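You operate a simulated robot arm through the tools that you are given. There is no shell and no other tool. Be economical: measure what you need, move in short steps, check, and stop when the job is done.

The job below is to be done with a simulated two-armed robot. You get a single attempt, and the scene is never put back.

## Task
Push the cupboard drawer shut. Take the eraser and put it on the notepad. Push the left cupboard door shut. Fetch the scanner and set it in the green tray on the top of the desk. Count the glue sticks on the workbench top, then put as many of the polish jars from the workbench top on top of the black book there. Open the left bench drawer, take the green weight from the inside of the left bench drawer and put it on the workbench top, then shut the drawer. Open the right cupboard door. Do these in any order. Set down upright: polish jar.

It is judged by the outcome, as a careful person would: the job done as asked, and still so three seconds after it is handed in. It fails if anything else is knocked over, pushed out of place, dropped, spilled or broken.

## Robot
Two 7-joint arms with two-finger parallel grippers on one trunk, on a base that drives. Base frame: it is fixed to the floor where the robot stands at the start and does not move with it; the origin is under the middle of the robot, x ahead of it, y to its left, z up. Units: m, rad, N and s.
The left shoulder is at the start at [0.08, 0.131, 0.947], the right one opposite. With the tool pointing down near the work surface each hand reaches from about 0.38 to 0.86 m from the robot's upright axis, wherever it stands, measured 20 degrees to its own side. Places, roughly: book [-6.25, 6.25, 1]; cupboard drawer [0.7, 0, 0.7]; eraser (3x6x3 cm) [0.9, 4.1, 0.8]; glue stick [-6, 6.5, 1]; left bench drawer [-5.6, 6.5, 0.7]; left cupboard door [0.3, 0.1, 0.4]; notepad [1, 4.25, 0.75]; polish jar [-6, 6.25, 1]; right cupboard door [0.9, -0.1, 0.4]; scanner [-7, 4.75, 0.75]; tray [-7.25, 4.5, 0.75]; weight [-5.75, 6.5, 0.75]; workbench top [-5.6, 6.8, 0.9]. Payload 1.57 kg a hand.
Tool frame (each hand has its own): the origin (TCP) lies between the finger pads and is the grasp point; the fingertips stand 0.03 m ahead of it; z points along the fingers, y is the line along which they close. The gripper opens to 0.11 m. The fingers are 0.024 m wide and 0.012 m thick; the gripper's body (0.048 by 0.112 m) begins 0.078 m behind the TCP.
Orientation is that of the tool frame in the base frame, as [roll, pitch, yaw] about the fixed x, y, z axes, in that order (R = Rz(yaw) Ry(pitch) Rx(roll)). With the fingers straight down and closing along the base's y, the tool's x points along the base's -x, its y along +y and its z along -z.

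## Interface
- The arms move only by the tool step_arm. It takes "left_increments", "right_increments" or both (then of equal length, played together; a hand with none holds still); each is a list of rows, each a list of 3 entries, a list of its own where there are three numbers: the turn, a rotation vector about the tool's x, y, z in rad, then the shift along the tool's x, y, z in m, then the opening, from 0 (shut) to 1 (fully open). In form: [[[rx, ry, rz], [tx, ty, tz], fingers], ...]. A call has 1 to 8 rows; each row is the pose to reach, as a shift and turn from the pose commanded when the call began, along the tool's axes at that moment. Rows are played at 5 a second. More than 0.05 m and 0.15 rad between two rows, or a gripper value outside its range, and nothing of the call is played. Where a pose cannot be reached the arm comes as near as it can. A force on the tool above 40 N (or 10 N above the force at the start of the call, whichever is more), or a blocked arm, ends the call early, and 0.2 s more pass. The fingers move at their own pace (about 0.108 m/s each) and stop on an object; they squeeze with about 41 N. The grip force told is the motor's: it shows also when the fingers shut on nothing. Time passes only in rows, and 0.2 s behind the last, so rows that repeat a pose let the fingers close. The reply holds the time, the measured pose of the TCP, the force on the tool along the base axes, the opening and the grip force, in the units named above and with some noise, with the torque about the TCP (base axes, N m) and any sound that the robot's microphone picked up.
- Cameras (640 x 400 px; columns grow to the right, rows downward): "scene" is now at [-0.0575, -0.0206, 1.3889]; the picture's right is [-0.18, -0.98, 0.00], its down [-0.79, 0.14, -0.60] and it looks along [0.59, -0.11, -0.80] (base axes); focal length 220 px, centre (320, 200). "left" rides on the left gripper at [0.07, -0.016, -0.141] in its tool frame; the picture's right is [0.23, 0.97, 0.00], its down [-0.86, 0.20, -0.48] and it looks along [-0.47, 0.11, 0.88] (tool axes); focal length 222 px, centre (320, 200). "right" rides on the right gripper at [0.07, 0.016, -0.141] in its tool frame; the picture's right is [-0.23, 0.97, 0.00], its down [-0.86, -0.20, -0.48] and it looks along [-0.47, -0.11, 0.88] (tool axes); focal length 222 px, centre (320, 200). There is no depth. A picture from a camera that has moved, and an enlarged one, comes with that camera's place and axes in the base frame and with its lens. The place of the scene camera against the robot may be out by one fixed shift of up to 0.018 m in any direction.
- capture(camera): a new picture of that camera. It takes no simulated time.
- steer(legs): drives the robot by 1 to 6 legs, each [ahead, left, turn to the left] in m, m and rad, along the robot's own axes; the way and the turn of a leg run together, so that a leg with both is an arc; at most 1.5 m and 3.142 rad a leg. The arms and the cameras ride along, it lands a little off, and it stops where it bumps. It gives what a move gives.
- pan_tilt(pan, tilt): turns the head with the scene camera to pan (to the left, within 1.902 rad either way) and tilt (down, from -0.506 to 1.204), counted from straight ahead of the robot. It gives what a move gives.
- enlarge(camera, box): a new picture of the part [left, top, right, bottom] of that camera's present view, enlarged. It takes no simulated time.
- close_job(): hands the job in; it is judged then, once.

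Work in short steps. Places have to be worked out from the pictures, the camera data and where the tool is seen: move nearer, look again, correct. Check each grasp and each placing, and mend what went wrong. You have 217 turns and 212 pictures in all, those below and enlarged ones among them. Open the grippers and draw the arms clear of the work before you hand the job in, unless the task says otherwise; then end with one line.

The tools are called after "Call:" as a command line: name --argument value ..., lists and objects as JSON in quotes. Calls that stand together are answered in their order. step_arm: Moves the arms, as the interface text tells. Its arguments: {"type":"object","properties":{"left_increments":{"type":"array","items":{"type":"array"}},"right_increments":{"type":"array","items":{"type":"array"}}},"required":[]} The other tools are called the same way: steer (legs) drives the base; pan_tilt (pan, tilt) turns the head that bears the scene camera; capture (camera) takes a picture; enlarge (camera, box) takes an enlarged picture of a part of a camera's view; close_job () hands the job in.

At the start:

```text
time_s: 0.0
left_tcp_pos: [0.6658, 0.0437, 1.0616]
left_tcp_rot: [-3.141, 0.0, -3.141]
left_wrist_force: [0.6, 0.0, 0.4]
left_wrist_torque: [-0.02, -0.03, 0.02]
left_finger_gap: 0.11
left_grasp_force: 0.2
right_tcp_pos: [0.5063, -0.44, 1.0452]
right_tcp_rot: [-3.141, 0.001, -3.14]
right_wrist_force: [-0.3, 0.8, -0.2]
right_wrist_torque: [0.01, -0.01, -0.01]
right_finger_gap: 0.1103
right_grasp_force: 0.1
robot x, y, heading: [-0.0016, 0.0012, 0.006]
head pan, tilt: [-0.178, 0.925]
```

scene: 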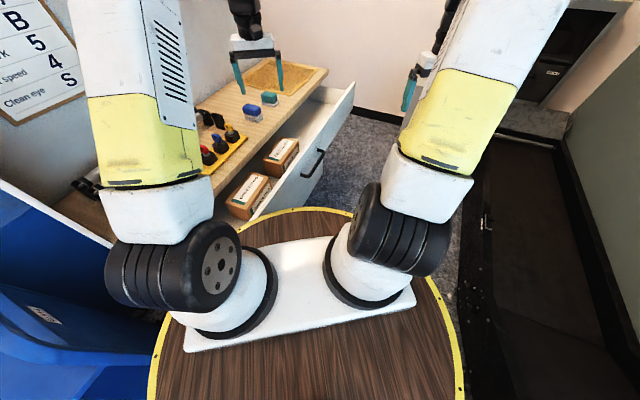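
right: 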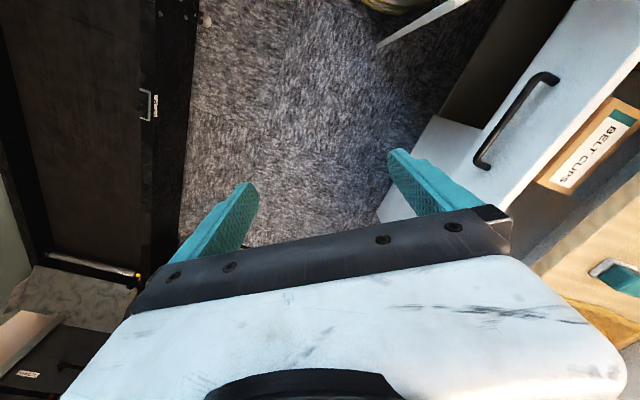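
left: 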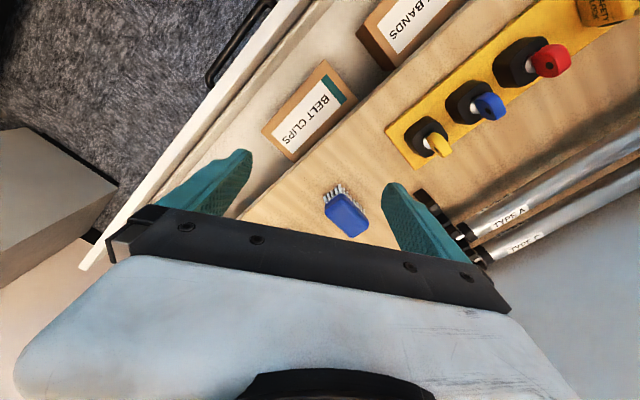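

The cupboard with its open drawer lies ahead and is set at an angle. I look with the head to see it better.

Call:
pan_tilt --pan 0.0 --tilt 0.6

Call:
capture --camera "scene"

```text
time_s: 0.8
left_tcp_pos: [0.6667, 0.0433, 1.0608]
left_tcp_rot: [3.141, -0.001, 3.142]
left_wrist_force: [0.0, 0.2, -0.1]
left_wrist_torque: [0.0, 0.0, 0.01]
left_finger_gap: 0.1098
left_grasp_force: 0.0
right_tcp_pos: [0.507, -0.4378, 1.0443]
right_tcp_rot: [-3.141, 0.0, -3.141]
right_wrist_force: [0.6, 0.2, -0.2]
right_wrist_torque: [0.02, 0.01, 0.0]
right_finger_gap: 0.1104
right_grasp_force: 0.1
robot x, y, heading: [0.0021, 0.0015, -0.001]
head pan, tilt: [0.0, 0.6]
```

```text
208 pictures are left
camera scene: at [-0.0421, -0.0075, 1.4155], right [0.0, -1.0, 0.0], down [-0.57, 0.0, -0.82], along [0.82, 0.0, -0.57], focal length 220 px, centre (320, 200)
```

scene: 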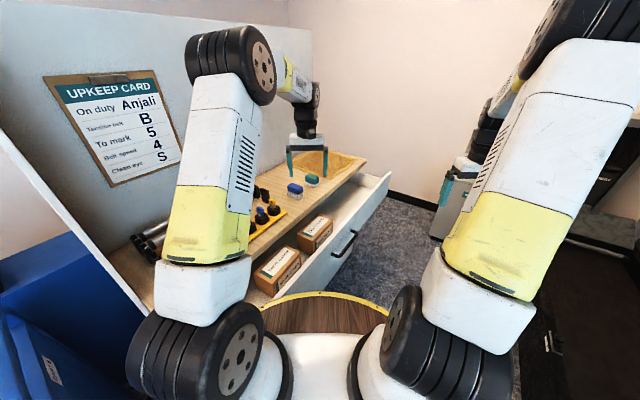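

I want a view of the room around before driving.

Call:
pan_tilt --pan 1.3 --tilt 0.6

Call:
capture --camera "scene"

Call:
pan_tilt --pan -1.3 --tilt 0.5

Call:
capture --camera "scene"

Call:
pan_tilt --pan 1.9 --tilt 0.2

Call:
capture --camera "scene"

Call:
pan_tilt --pan -1.9 --tilt 0.3

Call:
capture --camera "scene"

```text
time_s: 2.3
left_tcp_pos: [0.6668, 0.0435, 1.0615]
left_tcp_rot: [3.14, -0.001, -3.14]
left_wrist_force: [0.8, -0.2, -0.1]
left_wrist_torque: [-0.01, 0.02, 0.01]
left_finger_gap: 0.1098
left_grasp_force: 0.1
right_tcp_pos: [0.5056, -0.4387, 1.0457]
right_tcp_rot: [-3.141, 0.001, 3.141]
right_wrist_force: [0.0, 0.0, -0.1]
right_wrist_torque: [0.01, 0.03, 0.01]
right_finger_gap: 0.1098
right_grasp_force: 0.1
robot x, y, heading: [0.0001, -0.0002, 0.001]
head pan, tilt: [1.3, 0.6]
```

```text
207 pictures are left
camera scene: at [-0.1068, 0.0777, 1.4156], right [0.96, -0.27, 0.0], down [-0.15, -0.54, -0.83], along [0.22, 0.8, -0.56], focal length 220 px, centre (320, 200)
```

scene: 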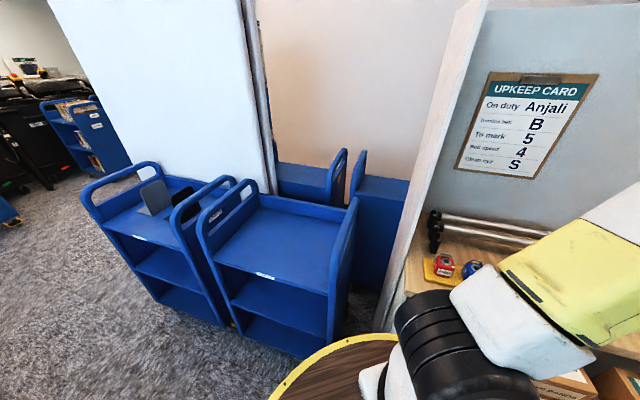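

```text
time_s: 4.6
left_tcp_pos: [0.6662, 0.0438, 1.0622]
left_tcp_rot: [3.14, 0.001, 3.141]
left_wrist_force: [-0.4, 0.6, 0.0]
left_wrist_torque: [0.01, 0.01, -0.01]
left_finger_gap: 0.1101
left_grasp_force: 0.1
right_tcp_pos: [0.5057, -0.4388, 1.0445]
right_tcp_rot: [-3.14, -0.001, -3.142]
right_wrist_force: [-0.1, 0.0, -1.0]
right_wrist_torque: [-0.02, 0.01, 0.0]
right_finger_gap: 0.11
right_grasp_force: 0.1
robot x, y, heading: [0.001, -0.0001, -0.004]
head pan, tilt: [-1.3, 0.499]
```

```text
206 pictures are left
camera scene: at [-0.1061, -0.0951, 1.4246], right [-0.96, -0.27, 0.0], down [-0.13, 0.46, -0.88], along [0.23, -0.85, -0.48], focal length 220 px, centre (320, 200)
```

scene: 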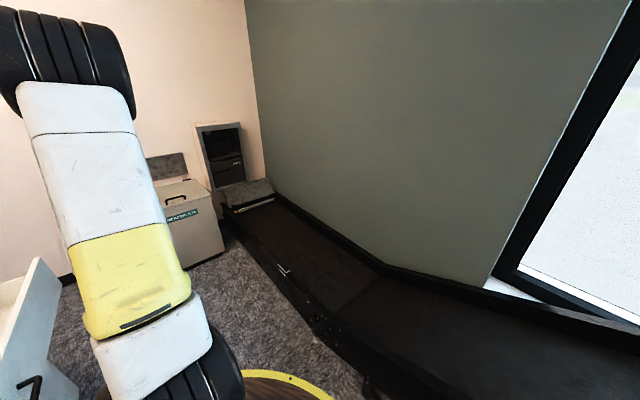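

```text
time_s: 7.3
left_tcp_pos: [0.6661, 0.0423, 1.0614]
left_tcp_rot: [3.14, -0.001, -3.141]
left_wrist_force: [-0.1, -0.2, -0.3]
left_wrist_torque: [0.02, -0.01, 0.03]
left_finger_gap: 0.1102
left_grasp_force: 0.2
right_tcp_pos: [0.5061, -0.4388, 1.0449]
right_tcp_rot: [-3.141, 0.001, 3.14]
right_wrist_force: [-0.3, 0.4, -0.3]
right_wrist_torque: [-0.05, 0.0, -0.01]
right_finger_gap: 0.1096
right_grasp_force: 0.3
robot x, y, heading: [-0.0008, 0.0016, 0.001]
head pan, tilt: [1.901, 0.201]
```

```text
205 pictures are left
camera scene: at [-0.1606, 0.0807, 1.4523], right [0.95, 0.32, 0.0], down [0.06, -0.19, -0.98], along [-0.32, 0.93, -0.2], focal length 220 px, centre (320, 200)
```

scene: 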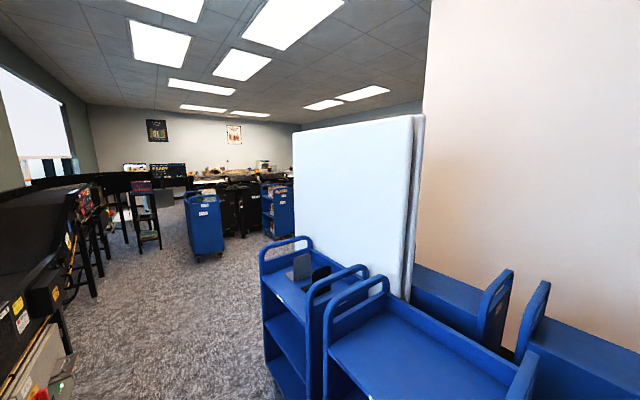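

```text
time_s: 10.5
left_tcp_pos: [0.6661, 0.0429, 1.0615]
left_tcp_rot: [3.141, 0.0, -3.142]
left_wrist_force: [-0.8, 0.7, 0.2]
left_wrist_torque: [0.01, -0.01, -0.03]
left_finger_gap: 0.1102
left_grasp_force: 0.1
right_tcp_pos: [0.5065, -0.4387, 1.045]
right_tcp_rot: [-3.14, -0.001, 3.141]
right_wrist_force: [-0.1, 0.2, 0.2]
right_wrist_torque: [-0.02, 0.0, -0.01]
right_finger_gap: 0.11
right_grasp_force: 0.2
robot x, y, heading: [-0.0004, -0.0012, -0.001]
head pan, tilt: [-1.901, 0.3]
```

```text
204 pictures are left
camera scene: at [-0.1606, -0.0958, 1.443], right [-0.95, 0.32, 0.0], down [0.1, 0.28, -0.96], along [-0.31, -0.9, -0.3], focal length 220 px, centre (320, 200)
```

scene: 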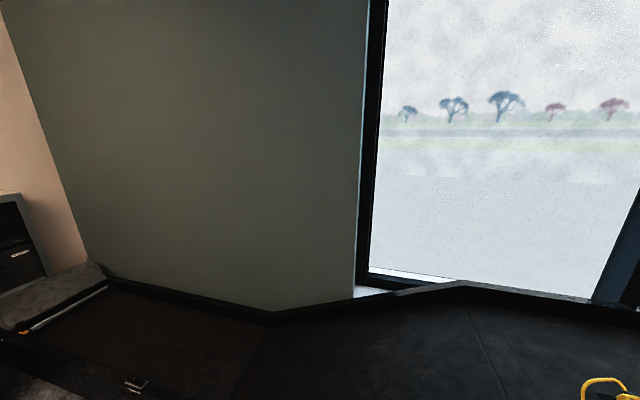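

The space behind along −x looks clear, with the conveyor at the right. I back away from the cupboard and look at it.

Call:
steer --legs '[[-0.5, 0.0, 0.0]]'

Call:
pan_tilt --pan 0.2 --tilt 0.6

Call:
capture --camera "scene"

```text
time_s: 13.4
left_tcp_pos: [0.17, 0.0404, 1.0604]
left_tcp_rot: [3.141, -0.001, 3.138]
left_wrist_force: [-0.2, -0.3, 0.0]
left_wrist_torque: [-0.02, -0.03, 0.02]
left_finger_gap: 0.11
left_grasp_force: 0.0
right_tcp_pos: [0.0067, -0.44, 1.0453]
right_tcp_rot: [3.141, -0.001, 3.138]
right_wrist_force: [-1.0, 0.4, -0.2]
right_wrist_torque: [0.0, 0.01, -0.03]
right_finger_gap: 0.1098
right_grasp_force: 0.1
robot x, y, heading: [-0.4959, 0.005, -0.001]
head pan, tilt: [-1.901, 0.3]
```

```text
time_s: 15.4
left_tcp_pos: [0.1694, 0.0419, 1.0607]
left_tcp_rot: [3.141, 0.0, 3.137]
left_wrist_force: [-0.2, 0.9, 1.3]
left_wrist_torque: [0.01, 0.0, 0.0]
left_finger_gap: 0.1098
left_grasp_force: 0.1
right_tcp_pos: [0.0075, -0.4401, 1.0448]
right_tcp_rot: [3.14, -0.002, 3.138]
right_wrist_force: [-0.4, -0.1, -0.9]
right_wrist_torque: [0.04, 0.01, 0.0]
right_finger_gap: 0.1101
right_grasp_force: 0.0
robot x, y, heading: [-0.4957, 0.0021, -0.007]
head pan, tilt: [0.201, 0.6]
```

```text
203 pictures are left
camera scene: at [-0.5414, 0.0113, 1.4155], right [0.2, -0.98, 0.0], down [-0.55, -0.11, -0.82], along [0.81, 0.16, -0.57], focal length 220 px, centre (320, 200)
```

scene: 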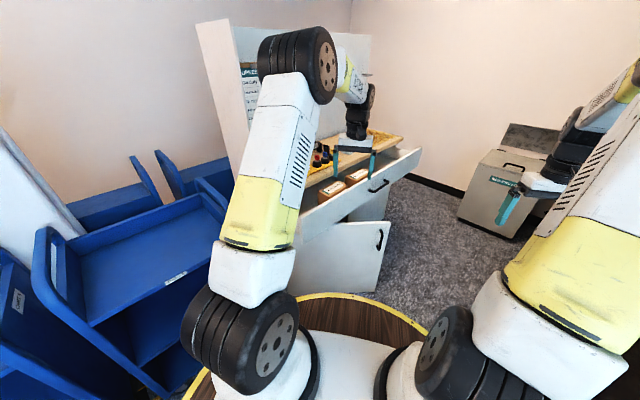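

The left door hangs open under the drawer; the arm hides part of it. I raise and draw in both hands for a safer turning pose.

Call:
step_arm --left_increments '[[[0, 0, 0], [0.02, 0, -0.045], 1], [[0, 0, 0], [0.05, -0.01, -0.08], 1], [[0, 0, 0], [0.08, -0.02, -0.115], 1], [[0, 0, 0], [0.11, -0.03, -0.15], 1], [[0, 0, 0], [0.15, -0.03, -0.17], 1]]' --right_increments '[[[0, 0, 0], [0.01, 0, -0.045], 1], [[0, 0, 0], [0.01, 0.03, -0.085], 1], [[0, 0, 0], [0.01, 0.06, -0.12], 1], [[0, 0, 0], [0.01, 0.1, -0.15], 1], [[0, 0, 0], [0.01, 0.14, -0.17], 1]]'

Call:
capture --camera "scene"

```text
time_s: 16.6
left_tcp_pos: [0.0193, 0.0117, 1.2287]
left_tcp_rot: [3.141, -0.002, 3.137]
left_wrist_force: [0.1, -1.0, -0.6]
left_wrist_torque: [0.05, 0.06, 0.0]
left_finger_gap: 0.1101
left_grasp_force: 0.1
right_tcp_pos: [0.0002, -0.3001, 1.2173]
right_tcp_rot: [-3.141, -0.001, 3.137]
right_wrist_force: [0.2, -0.4, -0.6]
right_wrist_torque: [0.02, 0.03, 0.03]
right_finger_gap: 0.1101
right_grasp_force: 0.0
robot x, y, heading: [-0.498, 0.0039, -0.005]
head pan, tilt: [0.201, 0.6]
```

```text
202 pictures are left
camera scene: at [-0.5409, 0.011, 1.4156], right [0.2, -0.98, 0.0], down [-0.55, -0.11, -0.82], along [0.81, 0.16, -0.57], focal length 220 px, centre (320, 200)
```

scene: 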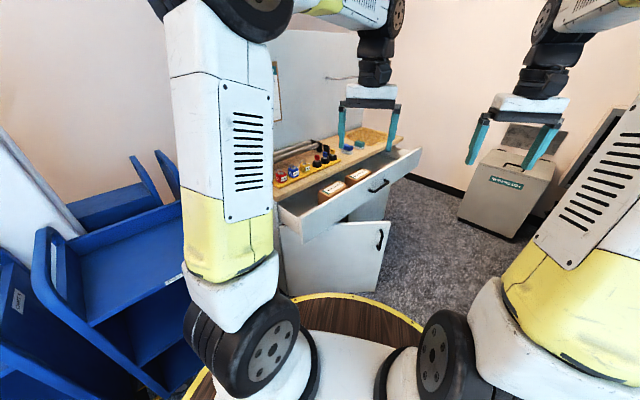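

Call:
enlarge --camera "scene" --box '[240, 100, 440, 300]'

```text
2.00 times, centred on (340, 200) of scene
camera zoom: at [-0.5409, 0.011, 1.4156], right [0.2, -0.98, 0.0], down [-0.55, -0.11, -0.82], along [0.81, 0.16, -0.57], focal length 440 px, centre (280, 200)
```

zoom: 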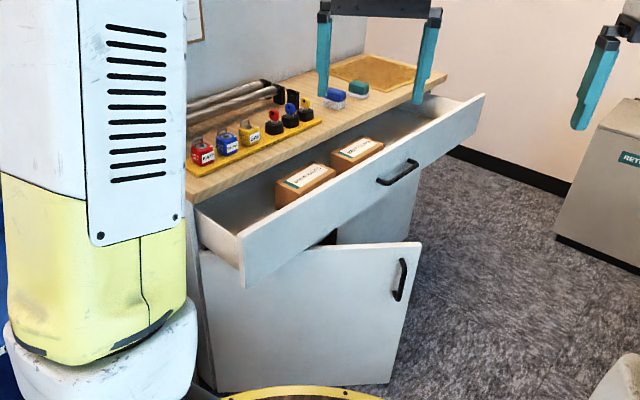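

The view is clear: drawer open about 0.16 m, left door open about 40°. I check clearance to the conveyor at my right.

Call:
pan_tilt --pan -0.9 --tilt 0.8

Call:
capture --camera "scene"

```text
time_s: 17.9
left_tcp_pos: [0.0194, 0.0115, 1.2296]
left_tcp_rot: [-3.141, 0.0, 3.137]
left_wrist_force: [-0.1, -0.2, -0.3]
left_wrist_torque: [0.03, -0.01, -0.01]
left_finger_gap: 0.1103
left_grasp_force: 0.1
right_tcp_pos: [0.0005, -0.2998, 1.2169]
right_tcp_rot: [-3.141, -0.001, 3.137]
right_wrist_force: [-1.0, -0.1, 0.4]
right_wrist_torque: [0.03, 0.01, 0.01]
right_finger_gap: 0.1098
right_grasp_force: 0.0
robot x, y, heading: [-0.4951, 0.0017, -0.001]
head pan, tilt: [-0.901, 0.799]
```

```text
200 pictures are left
camera scene: at [-0.5783, -0.0693, 1.3987], right [-0.79, -0.62, 0.0], down [-0.44, 0.56, -0.7], along [0.43, -0.55, -0.72], focal length 220 px, centre (320, 200)
```

scene: 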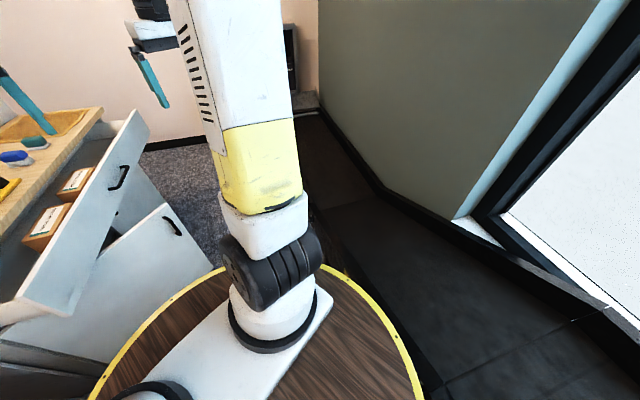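

The conveyor edge lies around y ≈ −0.6 near x=0. I drive to about (0, −0.15) and turn to face the cupboard (heading ≈0.95).

Call:
steer --legs '[[0.49, -0.15, 0], [0, 0, 0.95]]'

Call:
pan_tilt --pan -0.25 --tilt 0.9

Call:
capture --camera "scene"

```text
time_s: 23.4
left_tcp_pos: [0.2931, 0.2731, 1.2292]
left_tcp_rot: [3.141, 0.0, -2.208]
left_wrist_force: [0.0, -0.6, -0.2]
left_wrist_torque: [-0.02, 0.03, 0.02]
left_finger_gap: 0.11
left_grasp_force: 0.0
right_tcp_pos: [0.5321, 0.0718, 1.2172]
right_tcp_rot: [-3.14, 0.0, -2.21]
right_wrist_force: [-0.8, 0.1, 0.3]
right_wrist_torque: [-0.04, 0.0, -0.01]
right_finger_gap: 0.1102
right_grasp_force: 0.0
robot x, y, heading: [-0.01, -0.1509, 0.932]
head pan, tilt: [-0.901, 0.799]
```

```text
time_s: 24.4
left_tcp_pos: [0.2924, 0.2725, 1.23]
left_tcp_rot: [-3.14, -0.001, -2.211]
left_wrist_force: [0.5, -0.5, 0.4]
left_wrist_torque: [0.03, 0.0, 0.03]
left_finger_gap: 0.1099
left_grasp_force: 0.0
right_tcp_pos: [0.5319, 0.0711, 1.2172]
right_tcp_rot: [-3.141, 0.002, -2.208]
right_wrist_force: [-0.7, 0.4, 0.1]
right_wrist_torque: [0.0, 0.02, 0.01]
right_finger_gap: 0.1098
right_grasp_force: 0.0
robot x, y, heading: [-0.005, -0.1517, 0.93]
head pan, tilt: [-0.25, 0.901]
```

```text
199 pictures are left
camera scene: at [-0.0209, -0.223, 1.3908], right [0.63, -0.78, 0.0], down [-0.61, -0.49, -0.62], along [0.48, 0.39, -0.78], focal length 220 px, centre (320, 200)
```

scene: 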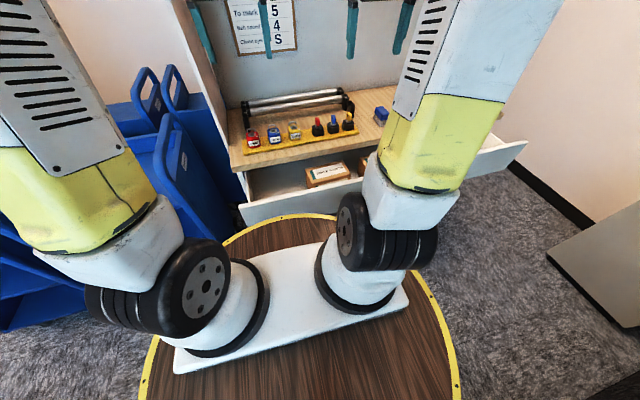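

Facing the drawer now; its front stands ~0.44 m ahead of me. I shut the right gripper, tilt it forward and bring it down in front of the drawer.

Call:
step_arm --right_increments '[[[0, -0.1, 0], [0.02, -0.015, 0.02], 0], [[0, -0.2, 0], [0.04, -0.03, 0.045], 0], [[0, -0.3, 0], [0.06, -0.045, 0.07], 0], [[0, -0.4, 0], [0.08, -0.06, 0.1], 0], [[0, -0.5, 0], [0.1, -0.075, 0.13], 0], [[0, -0.6, 0], [0.12, -0.09, 0.16], 0], [[0, -0.7, 0], [0.14, -0.105, 0.19], 0], [[0, -0.8, 0], [0.16, -0.12, 0.22], 0]]'

Call:
capture --camera "scene"

Call:
capture --camera "right"

```text
time_s: 26.2
left_tcp_pos: [0.2898, 0.2738, 1.2284]
left_tcp_rot: [3.14, -0.002, -2.21]
left_wrist_force: [-0.6, 0.8, -1.0]
left_wrist_torque: [-0.08, -0.03, 0.04]
left_finger_gap: 0.1097
left_grasp_force: 0.0
right_tcp_pos: [0.5345, -0.1293, 0.998]
right_tcp_rot: [3.14, 0.801, -2.205]
right_wrist_force: [0.1, 1.3, 0.1]
right_wrist_torque: [-0.03, -0.04, 0.0]
right_finger_gap: 0.0
right_grasp_force: 21.4
robot x, y, heading: [-0.0037, -0.1501, 0.932]
head pan, tilt: [-0.25, 0.901]
```

```text
198 pictures are left
camera scene: at [-0.021, -0.2223, 1.3908], right [0.63, -0.78, 0.0], down [-0.61, -0.49, -0.62], along [0.48, 0.39, -0.78], focal length 220 px, centre (320, 200)
```

scene: 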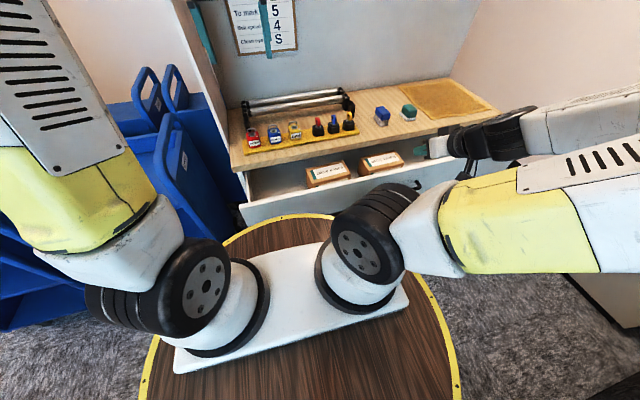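

```text
197 pictures are left
camera right: at [0.4314, -0.2402, 1.0456], right [-0.69, 0.7, 0.16], down [0.31, 0.08, 0.95], along [0.65, 0.7, -0.28], focal length 222 px, centre (320, 200)
```

right: 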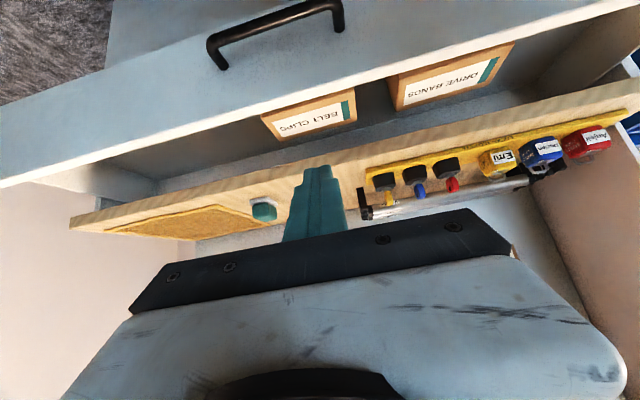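

Handle sits about 0.41 ahead, 0.44 to my right. I lower the shut fingers to z≈0.745, just left of the handle, still in front of the drawer.

Call:
step_arm --right_increments '[[[0, 0, 0], [0.0, 0.04, 0.0], 0], [[0, 0, 0], [0.0, 0.08, 0.0], 0], [[0, 0, 0], [0.03, 0.11, 0.03], 0], [[0, 0, 0], [0.061, 0.11, 0.059], 0], [[0, 0, 0], [0.092, 0.11, 0.088], 0], [[0, 0, 0], [0.122, 0.11, 0.117], 0], [[0, 0, 0], [0.152, 0.11, 0.147], 0], [[0, 0, 0], [0.181, 0.11, 0.176], 0]]'

Call:
capture --camera "scene"

Call:
capture --camera "right"

```text
refused: row 3 steps farther than a row can; nothing moved
```

```text
196 pictures are left
camera scene: at [-0.021, -0.2223, 1.3908], right [0.63, -0.78, 0.0], down [-0.61, -0.49, -0.62], along [0.48, 0.39, -0.78], focal length 220 px, centre (320, 200)
```

scene: 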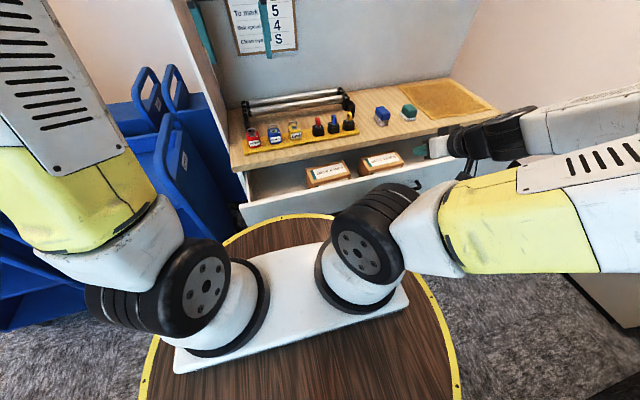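

```text
195 pictures are left
camera right: at [0.4314, -0.2402, 1.0456], right [-0.69, 0.7, 0.16], down [0.31, 0.08, 0.95], along [0.65, 0.7, -0.28], focal length 222 px, centre (320, 200)
```

right: 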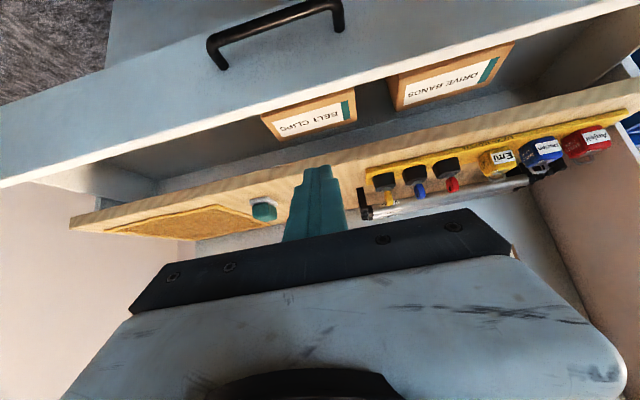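

A row was just too long; I resend with smaller steps.

Call:
step_arm --right_increments '[[[0, 0, 0], [0.01, 0.035, 0.01], 0], [[0, 0, 0], [0.03, 0.068, 0.03], 0], [[0, 0, 0], [0.055, 0.095, 0.055], 0], [[0, 0, 0], [0.083, 0.11, 0.081], 0], [[0, 0, 0], [0.115, 0.11, 0.112], 0], [[0, 0, 0], [0.148, 0.11, 0.144], 0], [[0, 0, 0], [0.181, 0.11, 0.176], 0]]'

Call:
capture --camera "scene"

Call:
capture --camera "right"

```text
time_s: 27.2
left_tcp_pos: [0.2933, 0.2725, 1.2282]
left_tcp_rot: [3.141, -0.001, -2.21]
left_wrist_force: [-0.4, 0.1, 0.2]
left_wrist_torque: [-0.01, -0.03, 0.05]
left_finger_gap: 0.1101
left_grasp_force: 0.0
right_tcp_pos: [0.5526, -0.0799, 0.8645]
right_tcp_rot: [-3.117, 0.817, -2.185]
right_wrist_force: [-0.8, 0.1, -0.8]
right_wrist_torque: [0.0, -0.02, 0.0]
right_finger_gap: 0.0
right_grasp_force: 21.4
right hand out of reach, approached as far as the arm can: row 1, 2, 3, 4, 5
robot x, y, heading: [-0.0058, -0.1526, 0.927]
head pan, tilt: [-0.25, 0.901]
stopped in row 5 (right hand): the force on the tool passed its limit at 145 N (the readings are from after the stop); the commanded pose is now the measured one
```

```text
194 pictures are left
camera scene: at [-0.021, -0.2229, 1.3908], right [0.63, -0.78, 0.0], down [-0.61, -0.49, -0.62], along [0.48, 0.39, -0.78], focal length 220 px, centre (320, 200)
```

scene: 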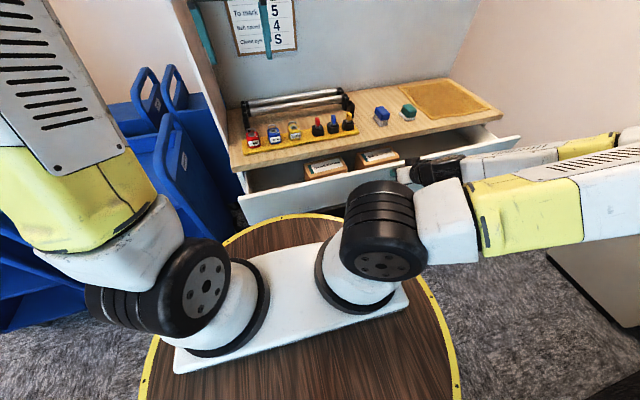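

```text
193 pictures are left
camera right: at [0.4495, -0.1914, 0.9092], right [-0.7, 0.7, 0.15], down [0.29, 0.08, 0.95], along [0.66, 0.71, -0.26], focal length 222 px, centre (320, 200)
```

right: 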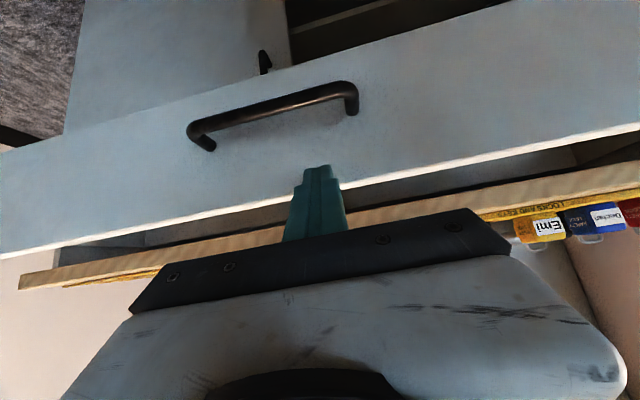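

The fingertip met the drawer's top edge; re-triangulating, the drawer top is at z≈0.85 and handle z≈0.80, front about 0.40 ahead. I back the base a little for room.

Call:
steer --legs '[[-0.1, 0, 0.03]]'

Call:
step_arm --right_increments '[[[0, 0.1, 0], [0.0, 0.02, 0.0], 0], [[0, 0.2, 0], [0.0, 0.04, 0.0], 0], [[0, 0.3, 0], [0.0, 0.06, 0.0], 0], [[0, 0.4, 0], [0.01, 0.08, 0.01], 0]]'

Call:
capture --camera "right"

Call:
capture --camera "scene"

```text
time_s: 28.4
left_tcp_pos: [0.2214, 0.1981, 1.2288]
left_tcp_rot: [-3.14, -0.001, -2.184]
left_wrist_force: [0.0, 0.0, 0.2]
left_wrist_torque: [-0.02, 0.03, 0.01]
left_finger_gap: 0.1098
left_grasp_force: 0.0
right_tcp_pos: [0.4916, -0.1464, 0.8637]
right_tcp_rot: [-3.119, 0.816, -2.155]
right_wrist_force: [0.3, -0.3, 0.0]
right_wrist_torque: [0.03, 0.0, 0.01]
right_finger_gap: 0.0004
right_grasp_force: 20.6
robot x, y, heading: [-0.0642, -0.231, 0.959]
head pan, tilt: [-0.25, 0.901]
```

```text
time_s: 29.4
left_tcp_pos: [0.2218, 0.198, 1.2289]
left_tcp_rot: [3.14, 0.0, -2.182]
left_wrist_force: [-0.9, -0.3, 0.0]
left_wrist_torque: [0.07, 0.0, -0.02]
left_finger_gap: 0.1097
left_grasp_force: 0.0
right_tcp_pos: [0.4422, -0.0942, 0.8473]
right_tcp_rot: [-3.125, 0.415, -2.169]
right_wrist_force: [-0.1, -0.6, 0.1]
right_wrist_torque: [0.04, 0.0, 0.03]
right_finger_gap: 0.0001
right_grasp_force: 21.0
right hand out of reach, approached as far as the arm can: row 1, 2, 3, 4
robot x, y, heading: [-0.0635, -0.2314, 0.961]
head pan, tilt: [-0.25, 0.901]
```

```text
192 pictures are left
camera right: at [0.3585, -0.1839, 0.9469], right [-0.68, 0.73, 0.08], down [0.49, 0.38, 0.79], along [0.54, 0.58, -0.61], focal length 222 px, centre (320, 200)
```

right: 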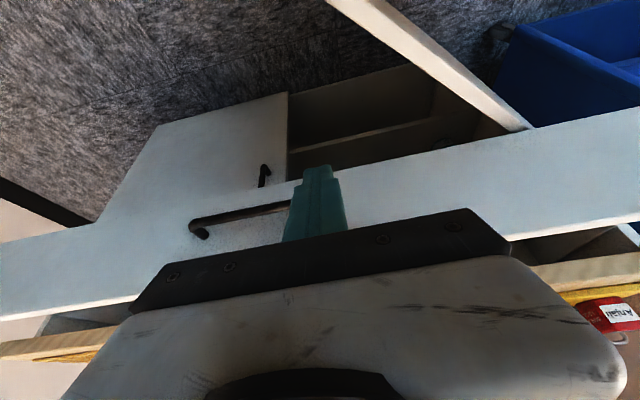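

```text
191 pictures are left
camera scene: at [-0.0782, -0.3061, 1.3907], right [0.65, -0.76, 0.0], down [-0.59, -0.51, -0.62], along [0.47, 0.4, -0.78], focal length 220 px, centre (320, 200)
```

scene: 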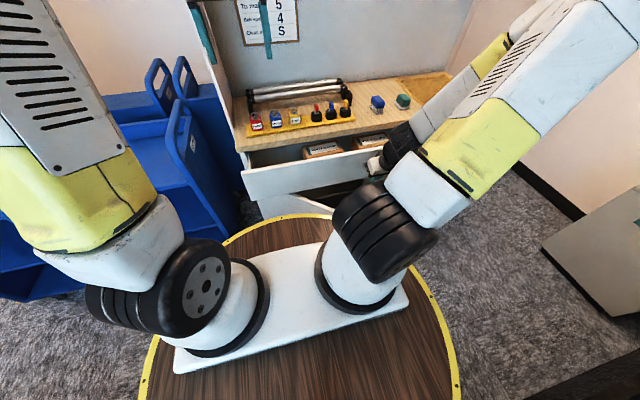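

The finger is now ~0.09 m in front of the drawer, left of the handle. I lower slightly and push straight in, letting the force limit stop me.

Call:
step_arm --right_increments '[[[0, 0, 0], [-0.025, 0, 0.043], 0], [[0, 0, 0], [-0.061, 0, 0.059], 0], [[0, 0, 0], [-0.098, 0, 0.075], 0], [[0, 0, 0], [-0.134, 0, 0.091], 0], [[0, 0, 0], [-0.162, 0, 0.104], 0], [[0, 0, 0], [-0.19, 0, 0.116], 0], [[0, 0, 0], [-0.217, 0, 0.128], 0]]'

Call:
capture --camera "right"

Call:
capture --camera "scene"

```text
time_s: 31.0
left_tcp_pos: [0.2208, 0.1977, 1.2278]
left_tcp_rot: [-3.142, -0.002, -2.183]
left_wrist_force: [-0.4, -0.8, 0.2]
left_wrist_torque: [-0.02, 0.0, -0.02]
left_finger_gap: 0.1102
left_grasp_force: 0.1
right_tcp_pos: [0.5821, 0.1095, 0.8201]
right_tcp_rot: [-3.126, 0.412, -2.169]
right_wrist_force: [-16.8, -19.9, 10.7]
right_wrist_torque: [-0.17, 0.41, 0.08]
right_finger_gap: 0.0
right_grasp_force: 21.6
robot x, y, heading: [-0.0658, -0.2278, 0.958]
head pan, tilt: [-0.25, 0.901]
```

```text
190 pictures are left
camera right: at [0.4986, 0.02, 0.9194], right [-0.68, 0.73, 0.08], down [0.49, 0.38, 0.78], along [0.54, 0.57, -0.62], focal length 222 px, centre (320, 200)
```

right: 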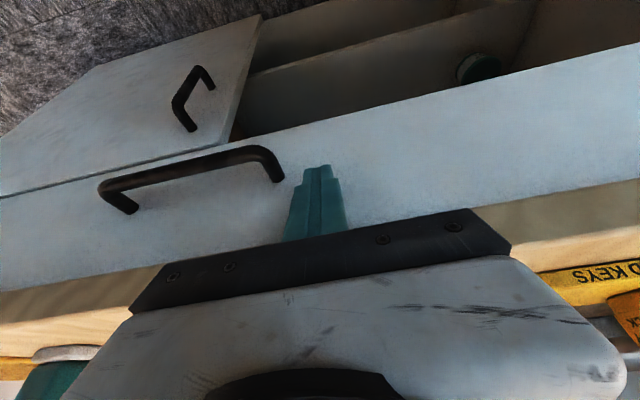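

```text
189 pictures are left
camera scene: at [-0.0793, -0.3066, 1.3907], right [0.65, -0.76, 0.0], down [-0.59, -0.51, -0.62], along [0.47, 0.4, -0.78], focal length 220 px, centre (320, 200)
```

scene: 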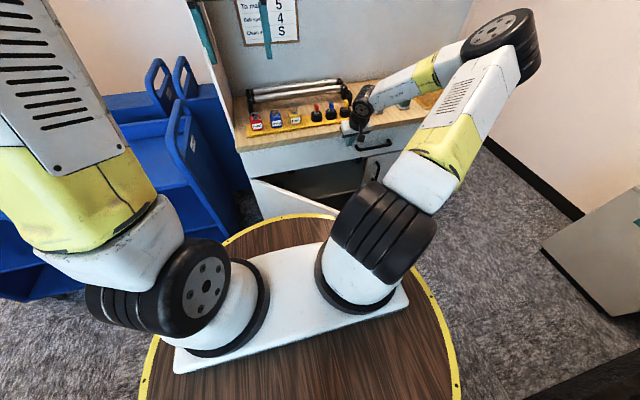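

The drawer looks shut, with ~28 N resistance. I press slightly more to be sure, then back off and look.

Call:
step_arm --right_increments '[[[0, 0, 0], [-0.014, 0, 0.006], 0], [[0, 0, 0], [-0.014, 0, 0.006], 0]]'

Call:
step_arm --right_increments '[[[0, 0, 0], [0.04, 0, -0.018], 0], [[0, 0, 0], [0.08, 0, -0.036], 0], [[0, 0, 0], [0.1, 0, -0.08], 0]]'

Call:
capture --camera "right"

Call:
enlarge --camera "scene" --box '[220, 60, 460, 260]'

```text
time_s: 31.3
left_tcp_pos: [0.2216, 0.1986, 1.2289]
left_tcp_rot: [3.14, -0.003, -2.183]
left_wrist_force: [0.1, 0.0, 0.3]
left_wrist_torque: [-0.04, -0.02, 0.05]
left_finger_gap: 0.11
left_grasp_force: 0.1
right_tcp_pos: [0.5824, 0.1094, 0.8173]
right_tcp_rot: [-3.125, 0.404, -2.169]
right_wrist_force: [-5.2, -5.2, 3.4]
right_wrist_torque: [-0.03, 0.09, 0.06]
right_finger_gap: 0.0
right_grasp_force: 21.4
robot x, y, heading: [-0.0654, -0.2298, 0.957]
head pan, tilt: [-0.25, 0.901]
stopped in row 1 (right hand): the force on the tool passed its limit at 61 N (the readings are from after the stop); the commanded pose is now the measured one
```

```text
time_s: 32.1
left_tcp_pos: [0.222, 0.1991, 1.2276]
left_tcp_rot: [3.141, -0.003, -2.183]
left_wrist_force: [0.4, 0.0, -0.5]
left_wrist_torque: [0.01, 0.0, -0.02]
left_finger_gap: 0.1101
left_grasp_force: 0.0
right_tcp_pos: [0.5135, 0.008, 0.8506]
right_tcp_rot: [-3.124, 0.407, -2.169]
right_wrist_force: [-0.1, 0.2, 0.3]
right_wrist_torque: [0.01, 0.04, -0.02]
right_finger_gap: 0.0002
right_grasp_force: 21.3
robot x, y, heading: [-0.0618, -0.2328, 0.955]
head pan, tilt: [-0.25, 0.901]
```

```text
188 pictures are left
camera right: at [0.4288, -0.081, 0.9517], right [-0.68, 0.73, 0.07], down [0.49, 0.38, 0.78], along [0.54, 0.57, -0.62], focal length 222 px, centre (320, 200)
```

right: 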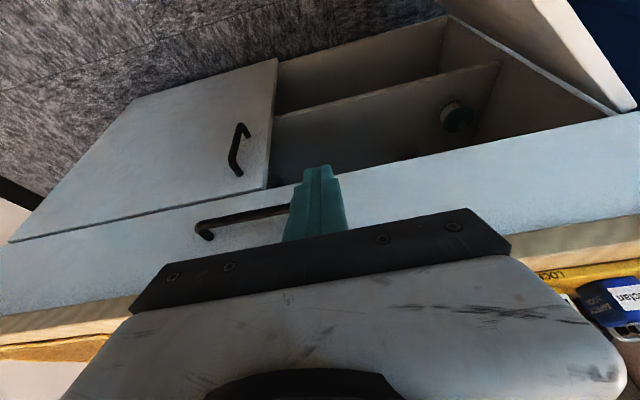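

```text
2.00 times, centred on (340, 160) of scene
camera zoom: at [-0.078, -0.3055, 1.3908], right [0.65, -0.76, 0.0], down [-0.59, -0.51, -0.62], along [0.47, 0.4, -0.78], focal length 440 px, centre (280, 280)
```

zoom: 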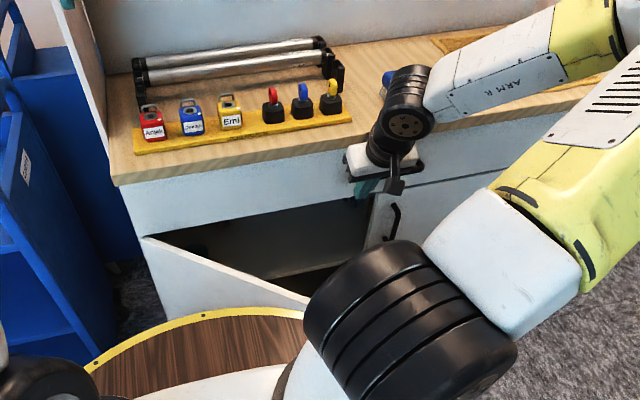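

Drawer shut. For the left door, I need to push from its outer side along about +x, so I lift the right hand and move the base left to about (−0.3, −0.12), heading 0.25.

Call:
step_arm --right_increments '[[[0, 0, 0], [-0.01, 0, -0.045], 0], [[0, 0.1, 0], [-0.02, 0, -0.09], 0], [[0, 0.2, 0], [-0.03, 0, -0.135], 0], [[0, 0.3, 0], [-0.04, 0, -0.18], 0]]'

Call:
steer --legs '[[-0.047, 0.26, 0], [0, 0, -0.7]]'

Call:
pan_tilt --pan 0.1 --tilt 0.8

Call:
capture --camera "scene"

```text
time_s: 33.1
left_tcp_pos: [0.2221, 0.197, 1.2271]
left_tcp_rot: [3.138, -0.002, -2.183]
left_wrist_force: [-0.7, 0.2, -0.5]
left_wrist_torque: [0.01, 0.01, -0.02]
left_finger_gap: 0.1102
left_grasp_force: 0.1
right_tcp_pos: [0.4896, -0.0162, 1.0322]
right_tcp_rot: [-3.127, 0.105, -2.174]
right_wrist_force: [-0.5, 0.0, 0.0]
right_wrist_torque: [0.01, 0.0, 0.03]
right_finger_gap: 0.0
right_grasp_force: 21.2
robot x, y, heading: [-0.066, -0.2348, 0.961]
head pan, tilt: [-0.25, 0.901]
```

```text
time_s: 36.8
left_tcp_pos: [0.1941, 0.0224, 1.2272]
left_tcp_rot: [3.139, -0.002, -2.881]
left_wrist_force: [0.2, 0.6, -0.2]
left_wrist_torque: [0.02, -0.02, 0.0]
left_finger_gap: 0.1102
left_grasp_force: 0.0
right_tcp_pos: [0.26, -0.3139, 1.0318]
right_tcp_rot: [-3.125, 0.107, -2.875]
right_wrist_force: [0.2, -0.6, 0.5]
right_wrist_torque: [-0.01, 0.0, -0.02]
right_finger_gap: 0.0
right_grasp_force: 21.1
robot x, y, heading: [-0.3027, -0.1239, 0.254]
head pan, tilt: [-0.25, 0.901]
```

```text
time_s: 37.6
left_tcp_pos: [0.1943, 0.0214, 1.2286]
left_tcp_rot: [3.14, -0.003, -2.882]
left_wrist_force: [-0.1, -0.6, 1.1]
left_wrist_torque: [-0.01, 0.01, 0.02]
left_finger_gap: 0.1102
left_grasp_force: 0.1
right_tcp_pos: [0.2608, -0.3135, 1.0322]
right_tcp_rot: [-3.125, 0.106, -2.873]
right_wrist_force: [0.0, 0.0, -0.2]
right_wrist_torque: [0.01, 0.01, -0.03]
right_finger_gap: 0.0004
right_grasp_force: 20.9
robot x, y, heading: [-0.3004, -0.1254, 0.253]
head pan, tilt: [0.099, 0.799]
```

```text
186 pictures are left
camera scene: at [-0.3532, -0.1381, 1.3986], right [0.35, -0.94, 0.0], down [-0.67, -0.25, -0.7], along [0.65, 0.24, -0.72], focal length 220 px, centre (320, 200)
```

scene: 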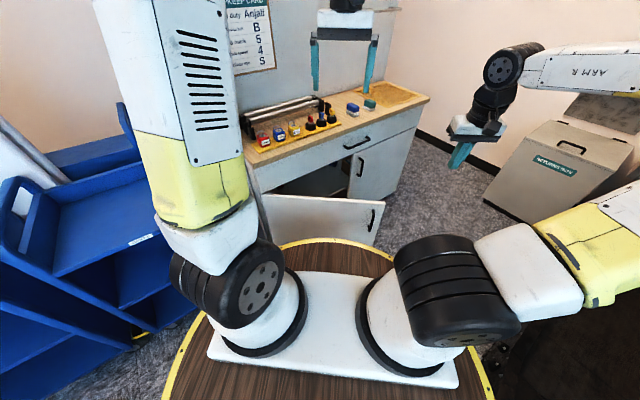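

The door's outer face stands ~0.6 m straight ahead of me. I lower the left hand with shut fingers, tilted forward, in front of it.

Call:
step_arm --left_increments '[[[0, -0.075, 0], [0.005, -0.01, 0.045], 0], [[0, -0.15, 0], [0.01, -0.02, 0.09], 0], [[0, -0.225, 0], [0.015, -0.03, 0.135], 0], [[0, -0.3, 0], [0.02, -0.04, 0.18], 0], [[0, -0.375, 0], [0.02, -0.05, 0.225], 0], [[0, -0.45, 0], [0.02, -0.06, 0.27], 0], [[0, -0.525, 0], [0.02, -0.07, 0.315], 0], [[0, -0.6, 0], [0.02, -0.08, 0.36], 0]]'

Call:
capture --camera "left"

Call:
capture --camera "scene"

```text
time_s: 39.5
left_tcp_pos: [0.1963, -0.0567, 0.8694]
left_tcp_rot: [3.142, 0.601, -2.879]
left_wrist_force: [0.1, 0.9, 0.0]
left_wrist_torque: [-0.07, -0.02, -0.01]
left_finger_gap: 0.0002
left_grasp_force: 21.1
right_tcp_pos: [0.2608, -0.3117, 1.0334]
right_tcp_rot: [-3.125, 0.107, -2.874]
right_wrist_force: [0.1, 0.6, 0.5]
right_wrist_torque: [-0.11, -0.04, 0.02]
right_finger_gap: 0.0003
right_grasp_force: 21.7
robot x, y, heading: [-0.3019, -0.1225, 0.261]
head pan, tilt: [0.099, 0.799]
```

```text
185 pictures are left
camera left: at [0.0667, -0.1082, 0.9462], right [-0.43, 0.89, -0.13], down [0.37, 0.31, 0.88], along [0.82, 0.33, -0.46], focal length 222 px, centre (320, 200)
```

left: 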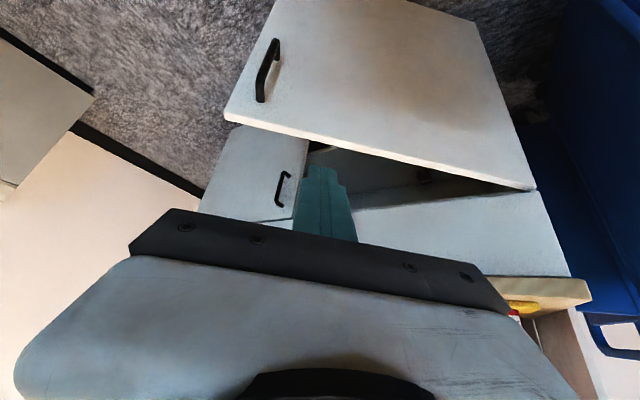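

```text
184 pictures are left
camera scene: at [-0.3533, -0.137, 1.3987], right [0.35, -0.94, 0.0], down [-0.67, -0.25, -0.7], along [0.65, 0.24, -0.72], focal length 220 px, centre (320, 200)
```

scene: 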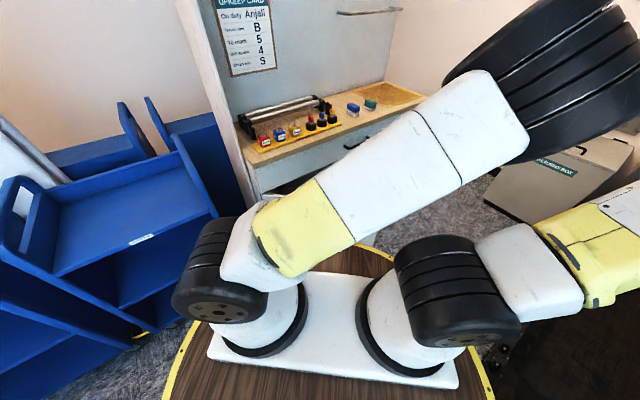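

The view shows the door just ahead and below. I lower another 0.24 m in front of it.

Call:
step_arm --left_increments '[[[0, 0, 0], [0.023, -0.006, 0.033], 0], [[0, 0, 0], [0.045, -0.012, 0.066], 0], [[0, 0, 0], [0.068, -0.018, 0.099], 0], [[0, 0, 0], [0.091, -0.024, 0.132], 0], [[0, 0, 0], [0.113, -0.03, 0.165], 0], [[0, 0, 0], [0.136, -0.035, 0.198], 0]]'

Call:
capture --camera "left"

```text
time_s: 40.9
left_tcp_pos: [0.2034, -0.0959, 0.6273]
left_tcp_rot: [3.14, 0.6, -2.881]
left_wrist_force: [0.3, -0.8, 0.5]
left_wrist_torque: [-0.01, -0.02, 0.03]
left_finger_gap: 0.0001
left_grasp_force: 21.3
right_tcp_pos: [0.261, -0.3132, 1.0329]
right_tcp_rot: [-3.125, 0.106, -2.874]
right_wrist_force: [0.2, 0.0, 0.8]
right_wrist_torque: [0.02, 0.0, 0.03]
right_finger_gap: 0.0001
right_grasp_force: 21.6
robot x, y, heading: [-0.3016, -0.1231, 0.263]
head pan, tilt: [0.099, 0.799]
```

```text
183 pictures are left
camera left: at [0.074, -0.1469, 0.7041], right [-0.43, 0.89, -0.13], down [0.37, 0.3, 0.88], along [0.82, 0.33, -0.46], focal length 222 px, centre (320, 200)
```

left: 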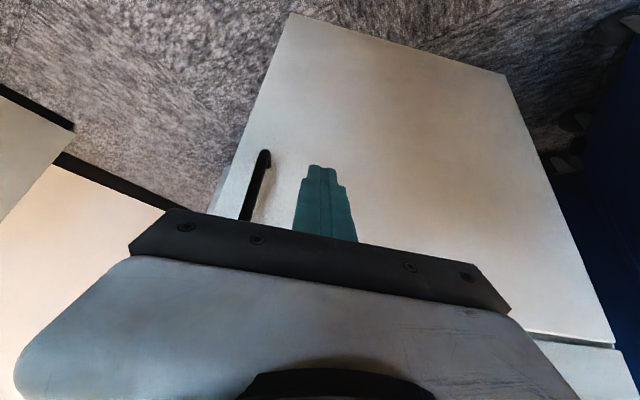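

The finger faces the door next to its handle. I push along the door's closing arc.

Call:
step_arm --left_increments '[[[0, 0, 0], [-0.04, -0.008, 0.027], 0], [[0, 0, 0], [-0.078, -0.012, 0.054], 0], [[0, 0, 0], [-0.117, -0.008, 0.08], 0], [[0, 0, 0], [-0.157, 0.0, 0.107], 0], [[0, 0, 0], [-0.196, 0.012, 0.134], 0], [[0, 0, 0], [-0.231, 0.034, 0.158], 0], [[0, 0, 0], [-0.265, 0.058, 0.182], 0], [[0, 0, 0], [-0.299, 0.082, 0.205], 0]]'

Call:
capture --camera "left"

Call:
capture --camera "scene"

```text
time_s: 42.6
left_tcp_pos: [0.5353, 0.0801, 0.6272]
left_tcp_rot: [3.141, 0.598, -2.884]
left_wrist_force: [0.0, -0.4, -0.3]
left_wrist_torque: [0.04, 0.04, 0.03]
left_finger_gap: 0.0003
left_grasp_force: 21.3
right_tcp_pos: [0.2597, -0.3135, 1.0338]
right_tcp_rot: [-3.125, 0.107, -2.873]
right_wrist_force: [0.7, 0.6, -0.3]
right_wrist_torque: [0.01, -0.03, -0.02]
right_finger_gap: 0.0001
right_grasp_force: 20.9
robot x, y, heading: [-0.3002, -0.1237, 0.259]
head pan, tilt: [0.099, 0.799]
```

```text
182 pictures are left
camera left: at [0.4055, 0.0289, 0.7045], right [-0.43, 0.89, -0.13], down [0.37, 0.3, 0.88], along [0.82, 0.33, -0.46], focal length 222 px, centre (320, 200)
```

left: 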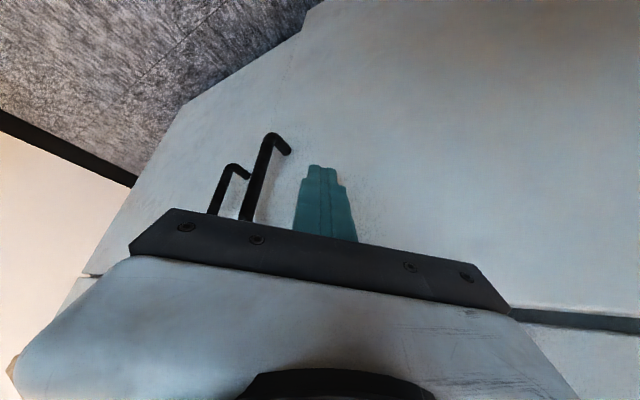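

```text
181 pictures are left
camera scene: at [-0.3533, -0.1384, 1.3987], right [0.35, -0.94, 0.0], down [-0.67, -0.25, -0.7], along [0.65, 0.24, -0.72], focal length 220 px, centre (320, 200)
```

scene: 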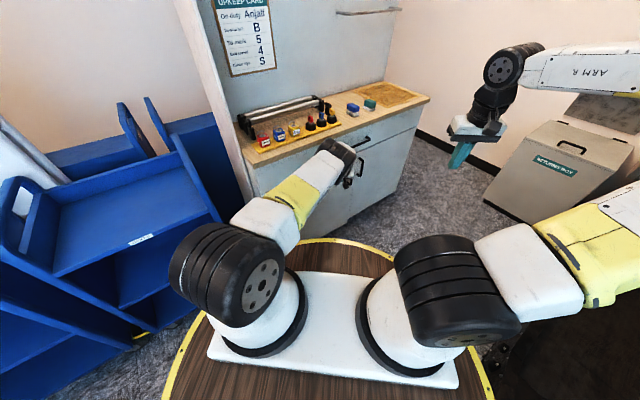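

Almost shut. I press on another few cm along the cupboard normal until it resists.

Call:
step_arm --left_increments '[[[0, 0, 0], [-0.013, 0.013, 0.009], 0], [[0, 0, 0], [-0.026, 0.026, 0.018], 0], [[0, 0, 0], [-0.038, 0.039, 0.026], 0], [[0, 0, 0], [-0.05, 0.052, 0.034], 0]]'

Call:
capture --camera "left"

```text
time_s: 43.6
left_tcp_pos: [0.5615, 0.1198, 0.6282]
left_tcp_rot: [3.139, 0.597, -2.884]
left_wrist_force: [-0.3, -0.3, 0.1]
left_wrist_torque: [0.02, -0.02, -0.01]
left_finger_gap: 0.0
left_grasp_force: 21.1
left hand out of reach, approached as far as the arm can: row 3, 4
right_tcp_pos: [0.261, -0.3124, 1.033]
right_tcp_rot: [-3.124, 0.108, -2.873]
right_wrist_force: [-0.3, -1.1, 0.0]
right_wrist_torque: [-0.01, 0.0, -0.01]
right_finger_gap: 0.0
right_grasp_force: 21.0
robot x, y, heading: [-0.3021, -0.1231, 0.26]
head pan, tilt: [0.099, 0.799]
```

```text
180 pictures are left
camera left: at [0.4318, 0.0674, 0.7054], right [-0.43, 0.89, -0.13], down [0.37, 0.3, 0.88], along [0.82, 0.33, -0.46], focal length 222 px, centre (320, 200)
```

left: 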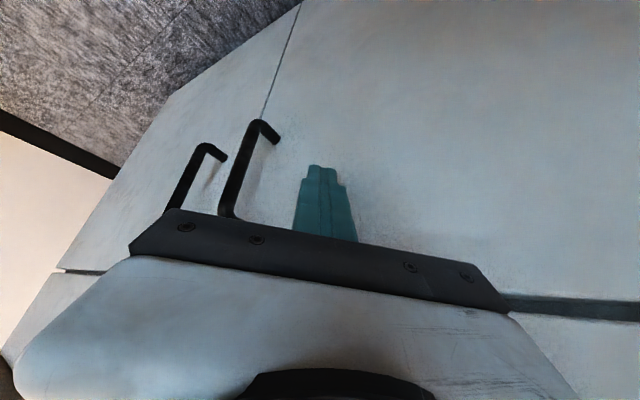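

Out of arm reach but nearly flush; I nudge the base a little along the normal.

Call:
steer --legs '[[0.02, 0.017, 0]]'

Call:
capture --camera "left"

```text
time_s: 44.4
left_tcp_pos: [0.5637, 0.1178, 0.6276]
left_tcp_rot: [-3.14, 0.588, -2.881]
left_wrist_force: [-3.5, -2.4, 3.2]
left_wrist_torque: [0.03, 0.03, 0.04]
left_finger_gap: 0.0
left_grasp_force: 21.3
right_tcp_pos: [0.2651, -0.3094, 1.0337]
right_tcp_rot: [-3.124, 0.107, -2.876]
right_wrist_force: [0.0, 0.2, -0.7]
right_wrist_torque: [0.0, 0.0, 0.02]
right_finger_gap: 0.0
right_grasp_force: 21.5
robot x, y, heading: [-0.2992, -0.1181, 0.256]
head pan, tilt: [0.099, 0.799]
stopped in leg 1: the force on the tool passed its limit at 73 N (the readings are from after the stop); the commanded pose is now the measured one
```

```text
179 pictures are left
camera left: at [0.4345, 0.0681, 0.7058], right [-0.43, 0.89, -0.13], down [0.38, 0.31, 0.87], along [0.82, 0.33, -0.47], focal length 222 px, centre (320, 200)
```

left: 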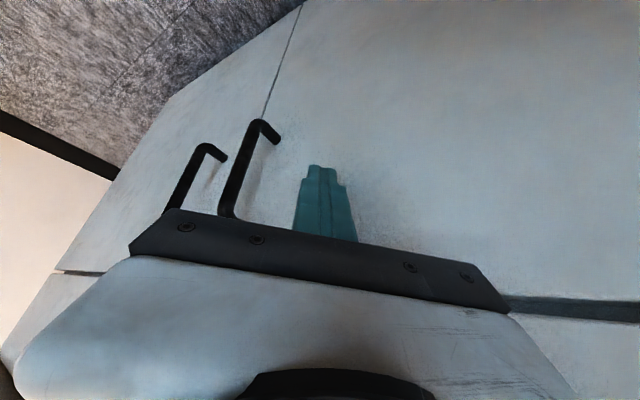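

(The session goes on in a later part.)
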